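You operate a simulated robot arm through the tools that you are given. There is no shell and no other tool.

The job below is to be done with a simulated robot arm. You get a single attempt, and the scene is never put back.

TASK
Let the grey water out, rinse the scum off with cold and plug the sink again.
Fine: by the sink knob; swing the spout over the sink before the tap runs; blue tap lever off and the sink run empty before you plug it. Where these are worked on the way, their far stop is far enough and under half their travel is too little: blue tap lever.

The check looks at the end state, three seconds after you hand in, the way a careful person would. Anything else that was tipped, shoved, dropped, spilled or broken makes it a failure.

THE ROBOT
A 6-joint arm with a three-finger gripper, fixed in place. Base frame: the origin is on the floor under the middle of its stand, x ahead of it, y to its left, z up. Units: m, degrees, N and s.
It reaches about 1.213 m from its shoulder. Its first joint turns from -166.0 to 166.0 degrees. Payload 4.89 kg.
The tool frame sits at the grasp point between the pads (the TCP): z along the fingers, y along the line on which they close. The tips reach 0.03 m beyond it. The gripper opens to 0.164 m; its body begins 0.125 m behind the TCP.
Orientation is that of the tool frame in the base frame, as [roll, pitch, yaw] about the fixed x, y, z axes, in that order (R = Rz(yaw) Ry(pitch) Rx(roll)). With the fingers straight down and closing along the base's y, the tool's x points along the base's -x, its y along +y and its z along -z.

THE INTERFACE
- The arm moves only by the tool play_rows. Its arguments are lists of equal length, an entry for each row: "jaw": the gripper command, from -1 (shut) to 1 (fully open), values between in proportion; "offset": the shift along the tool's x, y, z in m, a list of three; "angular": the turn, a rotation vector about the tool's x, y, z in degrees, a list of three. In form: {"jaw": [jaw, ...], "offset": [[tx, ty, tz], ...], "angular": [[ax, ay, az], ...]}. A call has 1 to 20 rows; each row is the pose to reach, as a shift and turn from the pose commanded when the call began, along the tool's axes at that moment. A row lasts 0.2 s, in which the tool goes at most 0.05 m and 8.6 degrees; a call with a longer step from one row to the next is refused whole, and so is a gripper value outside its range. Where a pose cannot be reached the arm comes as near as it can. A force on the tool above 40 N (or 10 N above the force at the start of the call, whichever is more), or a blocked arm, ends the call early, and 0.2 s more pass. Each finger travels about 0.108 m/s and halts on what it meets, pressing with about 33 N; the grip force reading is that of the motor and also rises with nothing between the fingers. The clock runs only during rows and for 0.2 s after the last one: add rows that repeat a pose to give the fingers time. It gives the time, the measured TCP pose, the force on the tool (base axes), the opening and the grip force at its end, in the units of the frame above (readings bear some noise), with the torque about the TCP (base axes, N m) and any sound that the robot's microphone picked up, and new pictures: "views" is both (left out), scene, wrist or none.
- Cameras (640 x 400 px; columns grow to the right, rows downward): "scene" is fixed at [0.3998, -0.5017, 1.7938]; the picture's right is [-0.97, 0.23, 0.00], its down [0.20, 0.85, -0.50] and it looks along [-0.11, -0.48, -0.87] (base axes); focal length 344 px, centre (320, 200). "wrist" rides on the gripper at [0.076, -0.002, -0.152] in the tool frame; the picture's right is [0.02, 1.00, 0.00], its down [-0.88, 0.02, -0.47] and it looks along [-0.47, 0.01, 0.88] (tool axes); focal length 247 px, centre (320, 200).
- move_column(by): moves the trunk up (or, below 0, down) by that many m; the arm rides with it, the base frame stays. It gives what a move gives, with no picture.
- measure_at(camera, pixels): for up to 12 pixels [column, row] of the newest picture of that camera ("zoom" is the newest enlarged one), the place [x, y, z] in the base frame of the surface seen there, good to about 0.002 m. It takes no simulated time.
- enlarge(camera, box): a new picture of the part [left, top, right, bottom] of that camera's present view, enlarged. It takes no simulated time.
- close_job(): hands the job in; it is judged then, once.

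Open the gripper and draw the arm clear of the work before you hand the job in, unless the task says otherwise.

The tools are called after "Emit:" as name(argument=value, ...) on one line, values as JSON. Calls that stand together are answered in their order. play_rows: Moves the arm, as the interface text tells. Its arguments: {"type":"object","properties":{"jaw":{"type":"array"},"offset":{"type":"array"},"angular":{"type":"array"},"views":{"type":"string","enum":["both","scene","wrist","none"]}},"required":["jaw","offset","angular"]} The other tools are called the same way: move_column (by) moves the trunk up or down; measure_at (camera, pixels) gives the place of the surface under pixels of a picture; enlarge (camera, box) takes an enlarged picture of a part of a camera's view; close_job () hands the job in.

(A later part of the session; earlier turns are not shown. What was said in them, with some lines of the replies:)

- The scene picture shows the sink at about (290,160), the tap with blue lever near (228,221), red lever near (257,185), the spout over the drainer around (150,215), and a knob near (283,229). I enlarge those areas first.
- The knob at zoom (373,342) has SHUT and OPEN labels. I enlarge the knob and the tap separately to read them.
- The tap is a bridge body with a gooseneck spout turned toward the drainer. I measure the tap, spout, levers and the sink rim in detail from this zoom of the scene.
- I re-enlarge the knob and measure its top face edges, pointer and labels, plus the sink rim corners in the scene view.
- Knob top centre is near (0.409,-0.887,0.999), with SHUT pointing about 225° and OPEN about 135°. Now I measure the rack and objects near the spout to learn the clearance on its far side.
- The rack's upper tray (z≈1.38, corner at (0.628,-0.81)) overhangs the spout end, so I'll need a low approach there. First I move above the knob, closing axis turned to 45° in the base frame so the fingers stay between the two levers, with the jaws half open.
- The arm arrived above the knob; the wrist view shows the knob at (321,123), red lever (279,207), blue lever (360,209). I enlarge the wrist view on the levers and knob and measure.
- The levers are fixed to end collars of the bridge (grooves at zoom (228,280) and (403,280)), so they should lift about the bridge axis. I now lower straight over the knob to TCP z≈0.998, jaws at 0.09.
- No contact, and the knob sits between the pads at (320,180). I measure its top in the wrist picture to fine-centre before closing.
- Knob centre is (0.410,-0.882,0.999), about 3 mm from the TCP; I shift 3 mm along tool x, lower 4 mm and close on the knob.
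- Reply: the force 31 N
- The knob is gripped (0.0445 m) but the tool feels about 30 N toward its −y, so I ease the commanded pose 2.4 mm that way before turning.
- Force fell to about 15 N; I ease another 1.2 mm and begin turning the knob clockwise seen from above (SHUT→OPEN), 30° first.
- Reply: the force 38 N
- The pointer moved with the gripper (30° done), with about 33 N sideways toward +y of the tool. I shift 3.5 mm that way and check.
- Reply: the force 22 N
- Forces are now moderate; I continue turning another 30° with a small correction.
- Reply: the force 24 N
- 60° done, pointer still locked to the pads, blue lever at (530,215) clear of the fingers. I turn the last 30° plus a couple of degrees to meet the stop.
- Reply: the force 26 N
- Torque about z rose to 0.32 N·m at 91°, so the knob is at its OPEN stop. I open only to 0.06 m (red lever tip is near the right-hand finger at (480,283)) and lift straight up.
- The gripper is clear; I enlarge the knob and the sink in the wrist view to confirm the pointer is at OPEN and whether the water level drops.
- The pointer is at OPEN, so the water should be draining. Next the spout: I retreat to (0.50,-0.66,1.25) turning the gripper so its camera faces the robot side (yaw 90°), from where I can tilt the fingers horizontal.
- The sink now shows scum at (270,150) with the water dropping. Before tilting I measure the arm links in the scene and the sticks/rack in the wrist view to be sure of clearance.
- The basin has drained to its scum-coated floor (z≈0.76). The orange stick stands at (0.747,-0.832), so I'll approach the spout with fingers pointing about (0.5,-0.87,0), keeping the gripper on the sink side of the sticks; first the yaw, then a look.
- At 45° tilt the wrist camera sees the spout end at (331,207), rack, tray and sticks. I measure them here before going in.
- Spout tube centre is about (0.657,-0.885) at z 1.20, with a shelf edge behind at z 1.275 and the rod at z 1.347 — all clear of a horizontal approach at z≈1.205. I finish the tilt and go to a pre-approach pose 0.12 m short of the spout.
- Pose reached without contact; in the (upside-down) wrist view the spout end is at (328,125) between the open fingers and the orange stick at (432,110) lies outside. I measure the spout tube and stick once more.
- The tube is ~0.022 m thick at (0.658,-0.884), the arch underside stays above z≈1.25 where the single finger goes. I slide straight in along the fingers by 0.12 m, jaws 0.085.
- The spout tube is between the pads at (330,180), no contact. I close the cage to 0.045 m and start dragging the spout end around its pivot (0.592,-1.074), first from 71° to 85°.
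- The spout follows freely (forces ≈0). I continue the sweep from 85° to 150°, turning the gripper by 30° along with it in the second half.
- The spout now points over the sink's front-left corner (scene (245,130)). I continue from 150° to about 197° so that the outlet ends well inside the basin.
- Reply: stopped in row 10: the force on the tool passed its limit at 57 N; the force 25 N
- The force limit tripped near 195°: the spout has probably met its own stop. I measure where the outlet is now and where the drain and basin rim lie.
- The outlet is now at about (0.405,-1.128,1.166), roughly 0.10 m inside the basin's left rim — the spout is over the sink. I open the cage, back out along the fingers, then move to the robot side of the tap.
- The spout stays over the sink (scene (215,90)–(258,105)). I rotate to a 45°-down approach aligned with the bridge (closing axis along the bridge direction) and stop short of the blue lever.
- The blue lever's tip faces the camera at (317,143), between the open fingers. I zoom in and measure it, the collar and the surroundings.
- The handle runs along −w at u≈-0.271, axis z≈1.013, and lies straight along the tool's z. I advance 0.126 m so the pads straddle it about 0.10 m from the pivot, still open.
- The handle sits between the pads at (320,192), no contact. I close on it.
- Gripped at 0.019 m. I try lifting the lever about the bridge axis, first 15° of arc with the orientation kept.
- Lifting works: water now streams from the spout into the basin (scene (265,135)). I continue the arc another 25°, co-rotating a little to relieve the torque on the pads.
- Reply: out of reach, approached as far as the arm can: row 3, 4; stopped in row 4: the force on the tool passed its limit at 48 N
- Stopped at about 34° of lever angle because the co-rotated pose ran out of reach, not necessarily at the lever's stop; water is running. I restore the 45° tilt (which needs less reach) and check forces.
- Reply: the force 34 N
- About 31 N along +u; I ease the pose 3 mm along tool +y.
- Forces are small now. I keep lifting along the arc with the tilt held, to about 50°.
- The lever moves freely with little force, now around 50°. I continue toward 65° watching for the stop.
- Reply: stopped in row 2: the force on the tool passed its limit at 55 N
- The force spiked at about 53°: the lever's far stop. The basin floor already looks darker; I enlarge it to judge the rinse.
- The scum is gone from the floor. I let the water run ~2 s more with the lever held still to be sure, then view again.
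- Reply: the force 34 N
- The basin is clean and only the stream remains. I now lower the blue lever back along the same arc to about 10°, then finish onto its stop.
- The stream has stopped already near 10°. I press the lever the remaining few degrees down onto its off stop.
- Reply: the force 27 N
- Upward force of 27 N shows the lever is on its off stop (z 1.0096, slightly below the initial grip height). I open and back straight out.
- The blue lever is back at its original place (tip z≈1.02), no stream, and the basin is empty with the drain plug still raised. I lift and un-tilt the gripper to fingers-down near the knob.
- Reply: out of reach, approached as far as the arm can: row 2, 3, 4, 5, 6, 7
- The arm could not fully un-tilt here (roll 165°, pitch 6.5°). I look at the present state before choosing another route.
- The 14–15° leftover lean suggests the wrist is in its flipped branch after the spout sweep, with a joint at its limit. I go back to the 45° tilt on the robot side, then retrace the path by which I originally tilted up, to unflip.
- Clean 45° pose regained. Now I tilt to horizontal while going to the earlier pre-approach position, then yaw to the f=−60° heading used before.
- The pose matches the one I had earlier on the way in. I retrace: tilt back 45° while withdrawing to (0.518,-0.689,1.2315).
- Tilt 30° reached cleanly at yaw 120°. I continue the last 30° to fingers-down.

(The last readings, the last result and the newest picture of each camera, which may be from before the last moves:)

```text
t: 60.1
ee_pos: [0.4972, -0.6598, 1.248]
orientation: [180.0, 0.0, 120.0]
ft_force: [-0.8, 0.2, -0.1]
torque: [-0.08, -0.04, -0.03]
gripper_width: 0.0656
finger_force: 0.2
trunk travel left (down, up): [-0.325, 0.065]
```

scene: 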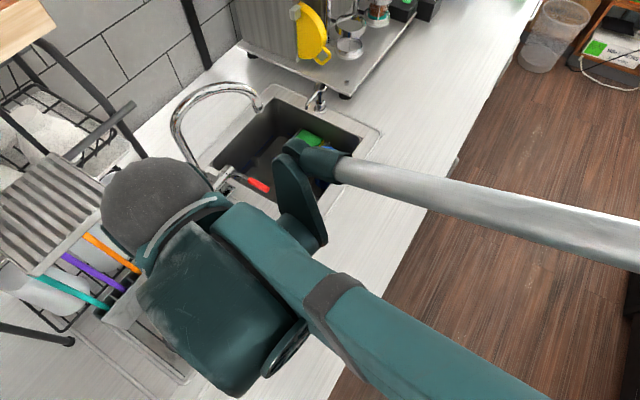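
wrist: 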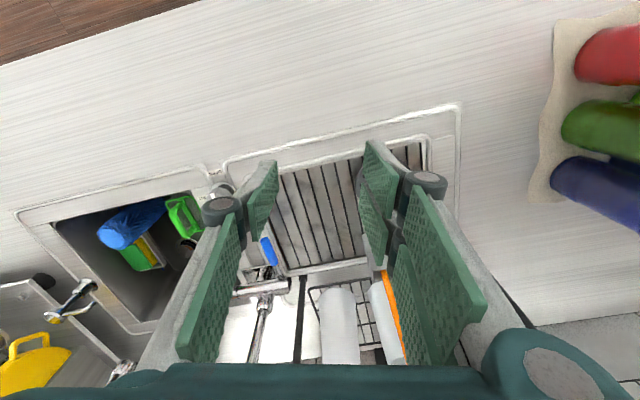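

The wrist is unflipped (180, 0, 120). I go above the knob turning the gripper to yaw 44°, the same pose in which I released it.

Emit:
play_rows(jaw=[-0.2, -0.2, -0.2, -0.2, -0.2, -0.2, -0.2, -0.2, -0.2, -0.2], offset=[[-0.0151, -0.0188, 0.0032], [-0.0301, -0.0376, 0.0065], [-0.0452, -0.0563, 0.0097], [-0.0602, -0.0751, 0.013], [-0.0753, -0.0939, 0.0162], [-0.0904, -0.1127, 0.0194], [-0.1054, -0.1315, 0.0227], [-0.1205, -0.1502, 0.0259], [-0.1355, -0.169, 0.0292], [-0.1506, -0.1878, 0.0324]], angular=[[0, 0, 7.6], [0, 0, 15.2], [0, 0, 22.8], [0, 0, 30.4], [0, 0, 38], [0, 0, 45.6], [0, 0, 53.2], [0, 0, 60.8], [0, 0, 68.4], [0, 0, 76]], views="both")

Emit:
enlarge(camera="wrist", box=[260, 80, 380, 170])

Emit:
measure_at(camera="wrist", pixels=[[321, 110], [321, 117], [321, 124], [321, 131], [310, 120], [333, 120]])

```text
t: 62.4
ee_pos: [0.4111, -0.8844, 1.2156]
orientation: [179.9, 0.0, 43.9]
ft_force: [0.6, 0.8, 0.4]
torque: [-0.08, 0.02, -0.01]
gripper_width: 0.0654
finger_force: 0.1
trunk travel left (down, up): [-0.325, 0.065]
```

scene: 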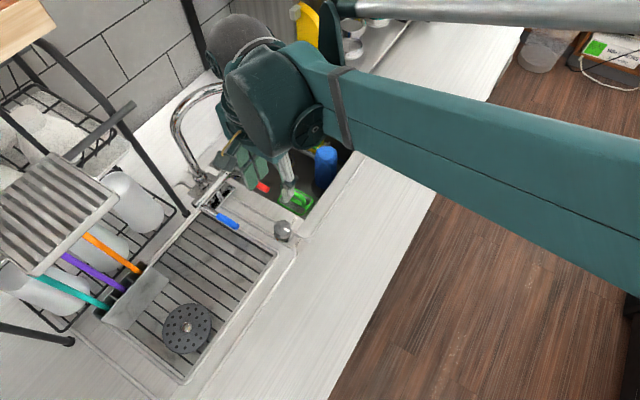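
wrist: 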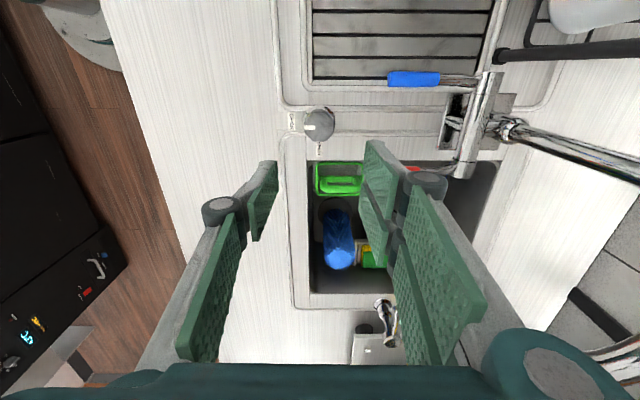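

```text
4.44 times, centred on (320, 125) of wrist
```

zoom: 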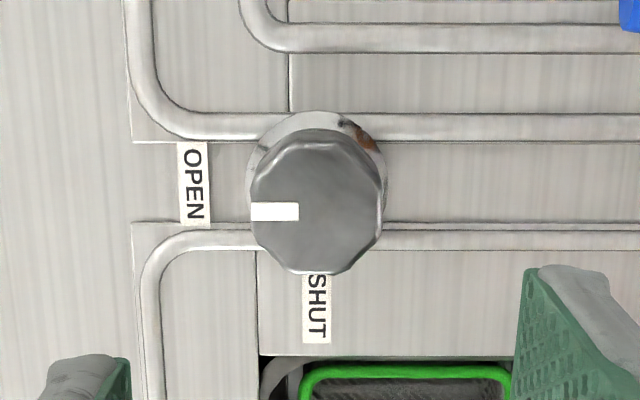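

```text
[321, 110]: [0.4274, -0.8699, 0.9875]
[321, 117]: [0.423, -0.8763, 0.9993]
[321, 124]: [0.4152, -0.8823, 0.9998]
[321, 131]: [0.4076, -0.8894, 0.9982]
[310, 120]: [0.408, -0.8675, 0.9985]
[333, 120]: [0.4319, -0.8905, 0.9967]
```

Knob is at OPEN, the sink is empty and the tap off (over 12 s). I descend on the knob again, centring on (0.4092,-0.8842).

Emit:
play_rows(jaw=[-0.25, -0.25, -0.25, -0.25, -0.25, -0.25, -0.25, -0.25, -0.25], offset=[[-0.0012, -0.0015, 0.03], [-0.0012, -0.0015, 0.06], [-0.0012, -0.0015, 0.09], [-0.0012, -0.0015, 0.12], [-0.0012, -0.0015, 0.15], [-0.0012, -0.0015, 0.175], [-0.0012, -0.0015, 0.195], [-0.0012, -0.0015, 0.21], [-0.0012, -0.0015, 0.2195]], angular=[[0, 0, 0], [0, 0, 0], [0, 0, 0], [0, 0, 0], [0, 0, 0], [0, 0, 0], [0, 0, 0], [0, 0, 0], [0, 0, 0]], views="both")

```text
t: 64.3
ee_pos: [0.4091, -0.8843, 0.9969]
orientation: [179.8, 0.1, 44.0]
ft_force: [-0.4, 0.1, 0.4]
torque: [-0.03, 0.02, 0.02]
gripper_width: 0.0615
finger_force: 0.1
trunk travel left (down, up): [-0.325, 0.065]
```

scene: 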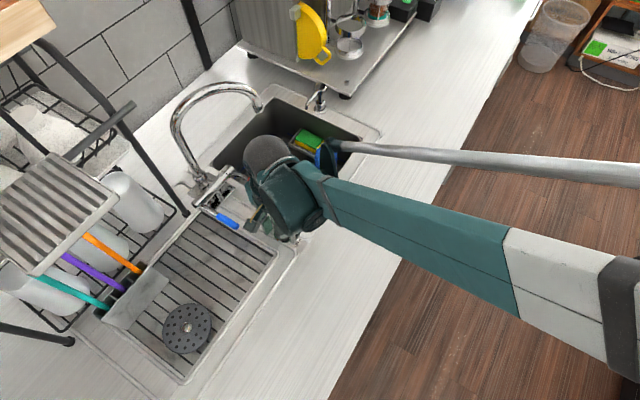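
wrist: 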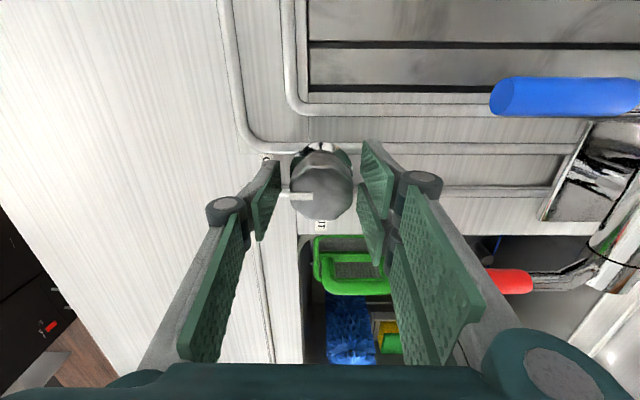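

The knob is between the pads at (320,185), no contact. I close on it.

Emit:
play_rows(jaw=[-0.5, -0.65, -0.8, -0.8, -0.8], offset=[[0, 0, 0], [0, 0, 0], [0, 0, 0], [0, 0, 0], [0, 0, 0]], angular=[[0, 0, 0], [0, 0, 0], [0, 0, 0], [0, 0, 0], [0, 0, 0]], views="none")

```text
t: 65.5
ee_pos: [0.41, -0.8845, 0.9948]
orientation: [179.8, 0.0, 44.0]
ft_force: [12.0, -17.9, 9.9]
torque: [-0.55, -0.37, 0.02]
gripper_width: 0.0442
finger_force: 45.0
trunk travel left (down, up): [-0.325, 0.065]
```

Gripped (0.044 m) with ~21 N along tool +y; I ease 2.5 mm that way and start turning counter-clockwise seen from above (OPEN→SHUT), 30° first.

Emit:
play_rows(jaw=[-0.8, -0.8, -0.8, -0.8, -0.8, -0.8, -0.8, -0.8], offset=[[0, 0.0013, 0], [0, 0.0025, 0], [0, 0.0025, 0], [0, 0.0025, 0], [0, 0.0025, 0], [0, 0.0025, 0], [0, 0.0025, 0], [0, 0.0025, 0]], angular=[[0, 0, 0], [0, 0, 0], [0, 0, -5], [0, 0, -10], [0, 0, -15], [0, 0, -20], [0, 0, -25], [0, 0, -30]], views="wrist")

```text
t: 67.4
ee_pos: [0.4097, -0.8848, 0.9957]
orientation: [-179.9, 0.1, 73.3]
ft_force: [-4.3, 7.4, 1.8]
torque: [0.06, 0.65, 0.01]
gripper_width: 0.0442
finger_force: 45.2
trunk travel left (down, up): [-0.325, 0.065]
stopped in row 8: the force on the tool passed its limit at 41 N (the readings are from after the stop); the commanded pose is now the measured one
```

wrist: 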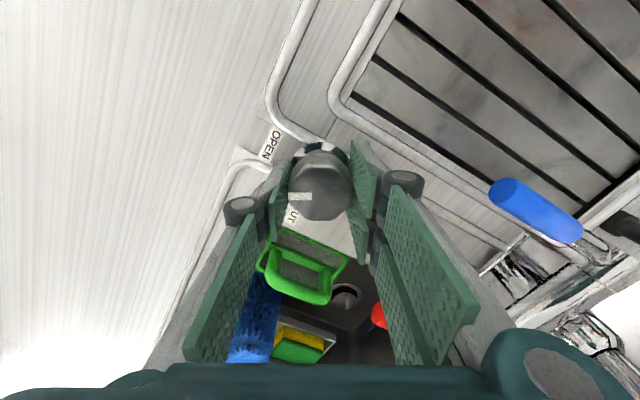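

Turned 29°, and the commanded pose is now re-zeroed at low force. I continue 30° more.

Emit:
play_rows(jaw=[-0.8, -0.8, -0.8, -0.8, -0.8, -0.8], offset=[[0, 0, 0], [0, 0, 0], [0, 0, 0], [0, 0, 0], [0, 0, 0], [0, 0, 0]], angular=[[0, 0, -5], [0, 0, -10], [0, 0, -15], [0, 0, -20], [0, 0, -25], [0, 0, -30]], views="none")

```text
t: 68.8
ee_pos: [0.4095, -0.8846, 0.9966]
orientation: [180.0, 0.0, 103.4]
ft_force: [-6.7, 7.3, 13.4]
torque: [0.98, 0.27, 0.01]
gripper_width: 0.044
finger_force: 45.6
trunk travel left (down, up): [-0.325, 0.065]
```

59° turned with low forces. I turn the remaining ~31° plus 2° to seat against the SHUT stop.

Emit:
play_rows(jaw=[-0.8, -0.8, -0.8, -0.8, -0.8, -0.8, -0.8, -0.8], offset=[[0, 0, 0], [0, 0, 0], [0, 0, 0], [0, 0, 0], [0, 0, 0], [0, 0, 0], [0, 0, 0], [0, 0, 0]], angular=[[0, 0, -5], [0, 0, -10], [0, 0, -15], [0, 0, -20], [0, 0, -25], [0, 0, -30], [0, 0, -33], [0, 0, -33]], views="both")

```text
t: 70.6
ee_pos: [0.4101, -0.8849, 0.9955]
orientation: [180.0, 0.0, 136.4]
ft_force: [-13.0, -4.0, 4.4]
torque: [-0.25, 0.07, -0.56]
gripper_width: 0.0444
finger_force: 45.2
trunk travel left (down, up): [-0.325, 0.065]
```

scene: 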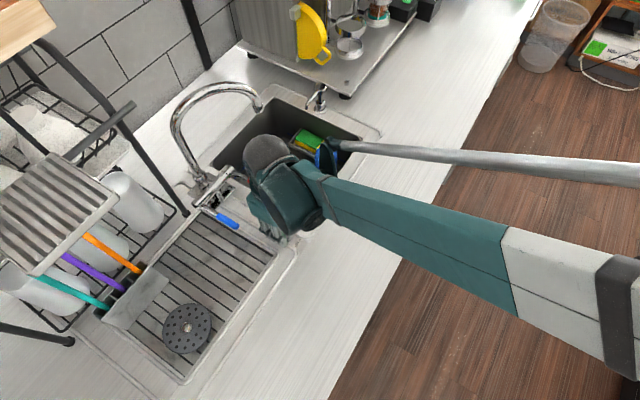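
wrist: 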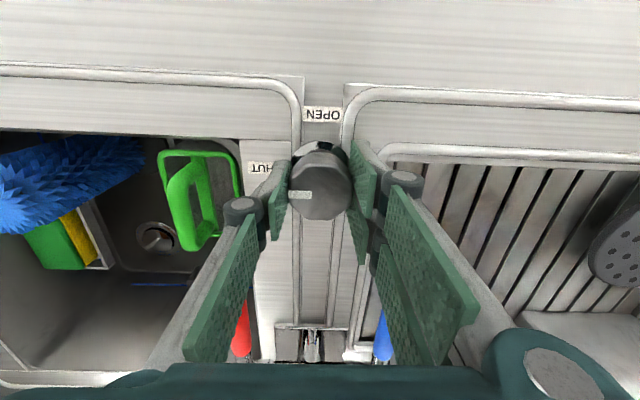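

Torque of −0.56 N·m at yaw 136° shows the SHUT stop. I open and lift away.

Emit:
play_rows(jaw=[-0.5, -0.2, -0.2, -0.2, -0.2, -0.2, -0.2, -0.2, -0.2, -0.2], offset=[[0, 0, 0], [0, 0, 0], [0, 0, 0], [0, 0, -0.01], [0, 0, -0.03], [0, 0, -0.06], [0, 0, -0.1], [0, 0, -0.14], [0, 0, -0.18], [0, 0, -0.22]], angular=[[0, 0, 0], [0, 0, 0], [0, 0, 0], [0, 0, 0], [0, 0, 0], [0, 0, 0], [0, 0, 0], [0, 0, 0], [0, 0, 0], [0, 0, 0]], views="both")

Emit:
enlarge(camera="wrist", box=[50, 80, 350, 280])

```text
t: 72.8
ee_pos: [0.4091, -0.884, 1.2186]
orientation: [179.9, 0.0, 136.5]
ft_force: [-0.7, -0.7, -0.6]
torque: [0.07, 0.02, 0.01]
gripper_width: 0.0657
finger_force: 0.1
trunk travel left (down, up): [-0.325, 0.065]
```

scene: 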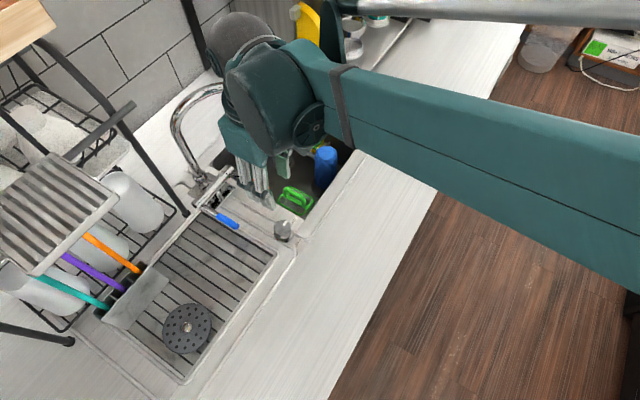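
wrist: 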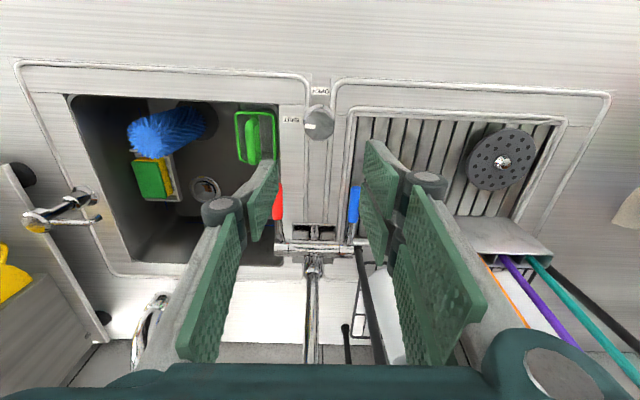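

```text
2.00 times, centred on (200, 180) of wrist
```

zoom: 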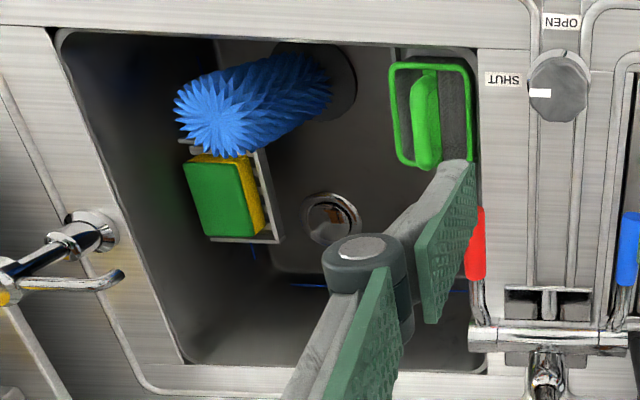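

The pointer reads SHUT. I draw the arm back to near its starting pose, fully clear of the work, opening the gripper.

Emit:
play_rows(jaw=[-0.1, 0.0, 0.2, 0.4, 0.6, 0.8, 1.0, 1.0, 1.0, 1.0, 1.0, 1.0], offset=[[0.0311, 0.0018, -0.0177], [0.0622, 0.0037, -0.0355], [0.0933, 0.0055, -0.0532], [0.1244, 0.0073, -0.0709], [0.1555, 0.0092, -0.0887], [0.1866, 0.011, -0.1064], [0.2176, 0.0128, -0.1241], [0.2487, 0.0147, -0.1419], [0.2798, 0.0165, -0.1596], [0.3109, 0.0183, -0.1773], [0.342, 0.0202, -0.1951], [0.3731, 0.022, -0.2128]], angular=[[0, 0, -3.6], [0, 0, -7.2], [0, 0, -10.9], [0, 0, -14.5], [0, 0, -18.1], [0, 0, -21.8], [0, 0, -25.4], [0, 0, -29], [0, 0, -32.6], [0, 0, -36.2], [0, 0, -39.9], [0, 0, -43.5]], views="both")

Emit:
enlarge(camera="scene", box=[170, 80, 390, 245])

Emit:
enlarge(camera="scene", box=[255, 140, 319, 180])

```text
t: 75.4
ee_pos: [0.1538, -0.6108, 1.4273]
orientation: [180.0, 0.0, -179.9]
ft_force: [0.5, 0.9, -0.8]
torque: [0.08, 0.02, 0.01]
gripper_width: 0.1638
finger_force: 0.0
trunk travel left (down, up): [-0.325, 0.065]
```

scene: 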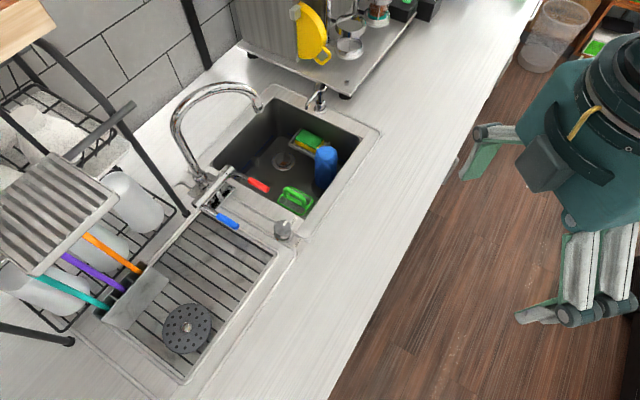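
wrist: 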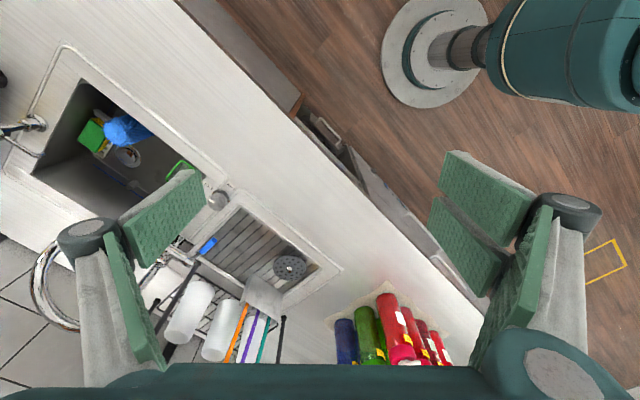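

```text
2.42 times, centred on (280, 162) of scene
```

zoom: 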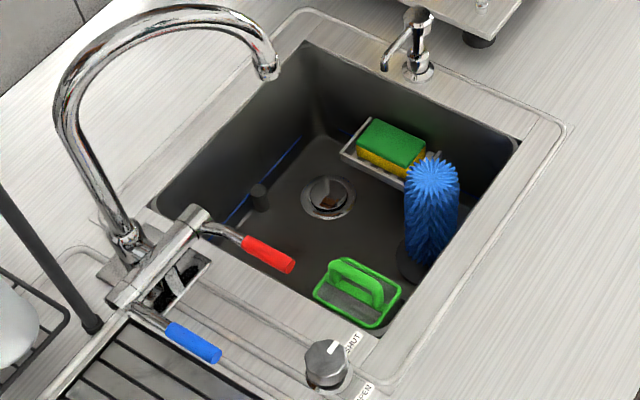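

```text
10.00 times, centred on (287, 160) of scene
```

zoom: 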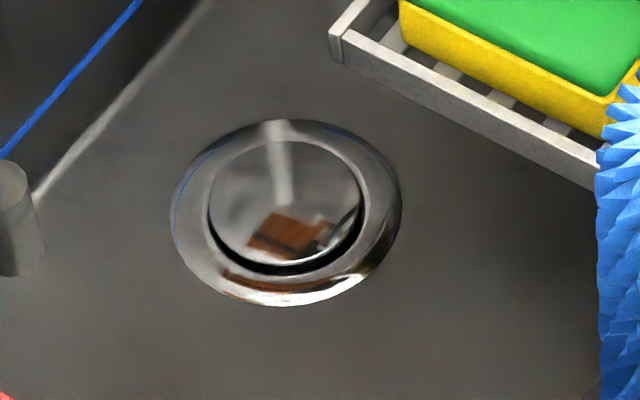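

The arm is clear. I check the plug's seating by measuring plug, ring and floor heights, and zoom on the knob pointer.

Emit:
measure_at(camera="zoom", pixels=[[285, 170], [285, 200], [240, 210], [330, 200], [285, 250], [190, 210], [285, 290], [385, 200], [285, 130], [150, 300], [420, 300], [300, 265]])

Emit:
enlarge(camera="scene", box=[255, 205, 319, 245])

```text
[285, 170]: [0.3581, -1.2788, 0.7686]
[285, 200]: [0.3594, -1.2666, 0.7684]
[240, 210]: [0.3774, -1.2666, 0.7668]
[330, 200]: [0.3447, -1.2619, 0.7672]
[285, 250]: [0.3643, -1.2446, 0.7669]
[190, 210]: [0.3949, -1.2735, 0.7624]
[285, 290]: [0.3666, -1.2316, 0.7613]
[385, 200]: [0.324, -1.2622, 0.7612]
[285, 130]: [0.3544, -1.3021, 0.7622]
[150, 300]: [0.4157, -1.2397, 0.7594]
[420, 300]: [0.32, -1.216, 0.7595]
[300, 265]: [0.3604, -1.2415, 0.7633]
```

```text
10.00 times, centred on (287, 225) of scene
```

zoom: 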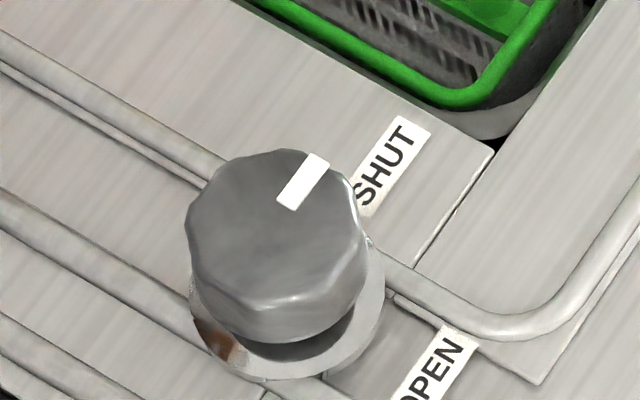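

The plug has dropped from z≈0.778 to 0.768 and the pointer matches its original SHUT position. A last check of the blue lever tip against its starting reading.

Emit:
measure_at(camera="scene", pixels=[[228, 221], [218, 213], [237, 225], [257, 185], [211, 209], [325, 165], [258, 108], [315, 135]])

Emit:
enlarge(camera="scene", box=[130, 70, 290, 240])

```text
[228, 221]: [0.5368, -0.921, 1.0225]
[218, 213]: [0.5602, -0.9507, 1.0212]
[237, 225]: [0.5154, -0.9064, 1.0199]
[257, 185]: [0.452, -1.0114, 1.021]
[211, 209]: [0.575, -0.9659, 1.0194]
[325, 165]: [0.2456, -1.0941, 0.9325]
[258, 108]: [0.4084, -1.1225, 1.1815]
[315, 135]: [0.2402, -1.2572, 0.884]
```

```text
2.35 times, centred on (210, 155) of scene
```

zoom: 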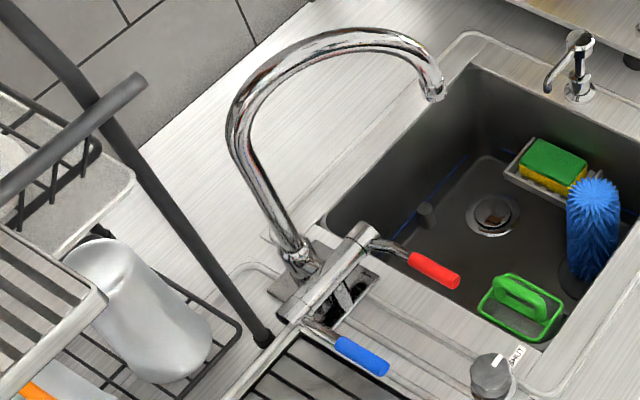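

Everything checks out: the blue lever is back at its off position to within 1 mm, and the spout is over the basin. The sink is clean and empty, the knob is at SHUT with the plug down, and the arm is clear with the gripper open. I hand the job in.

Emit:
close_job()

```text
The job is handed in.
```

The sink was drained, rinsed with cold water and plugged again, and I've handed the job in. I don't have the check's result.

- **Drained:** I turned the sink knob to OPEN and let the grey water out, which left scum on the basin floor.
- **Spout:** I swung it over the sink before any water ran. It stopped with the outlet about 0.10 m inside the left rim, and I left it there.
- **Rinsed:** I lifted the blue lever to its far stop and ran cold water until no scum was visible, then about 2 s more.
- **Tap off and emptied:** I put the blue lever back on its off stop, within 1 mm of where it started. The basin looked empty before I touched the knob again, over 12 s later.
- **Plugged:** I turned the knob back to SHUT, and the plug dropped about 1 cm.

The brush, sponge, green scrubber, rack and red lever looked unmoved in the last pictures. The arm is back near its starting pose with the gripper open.
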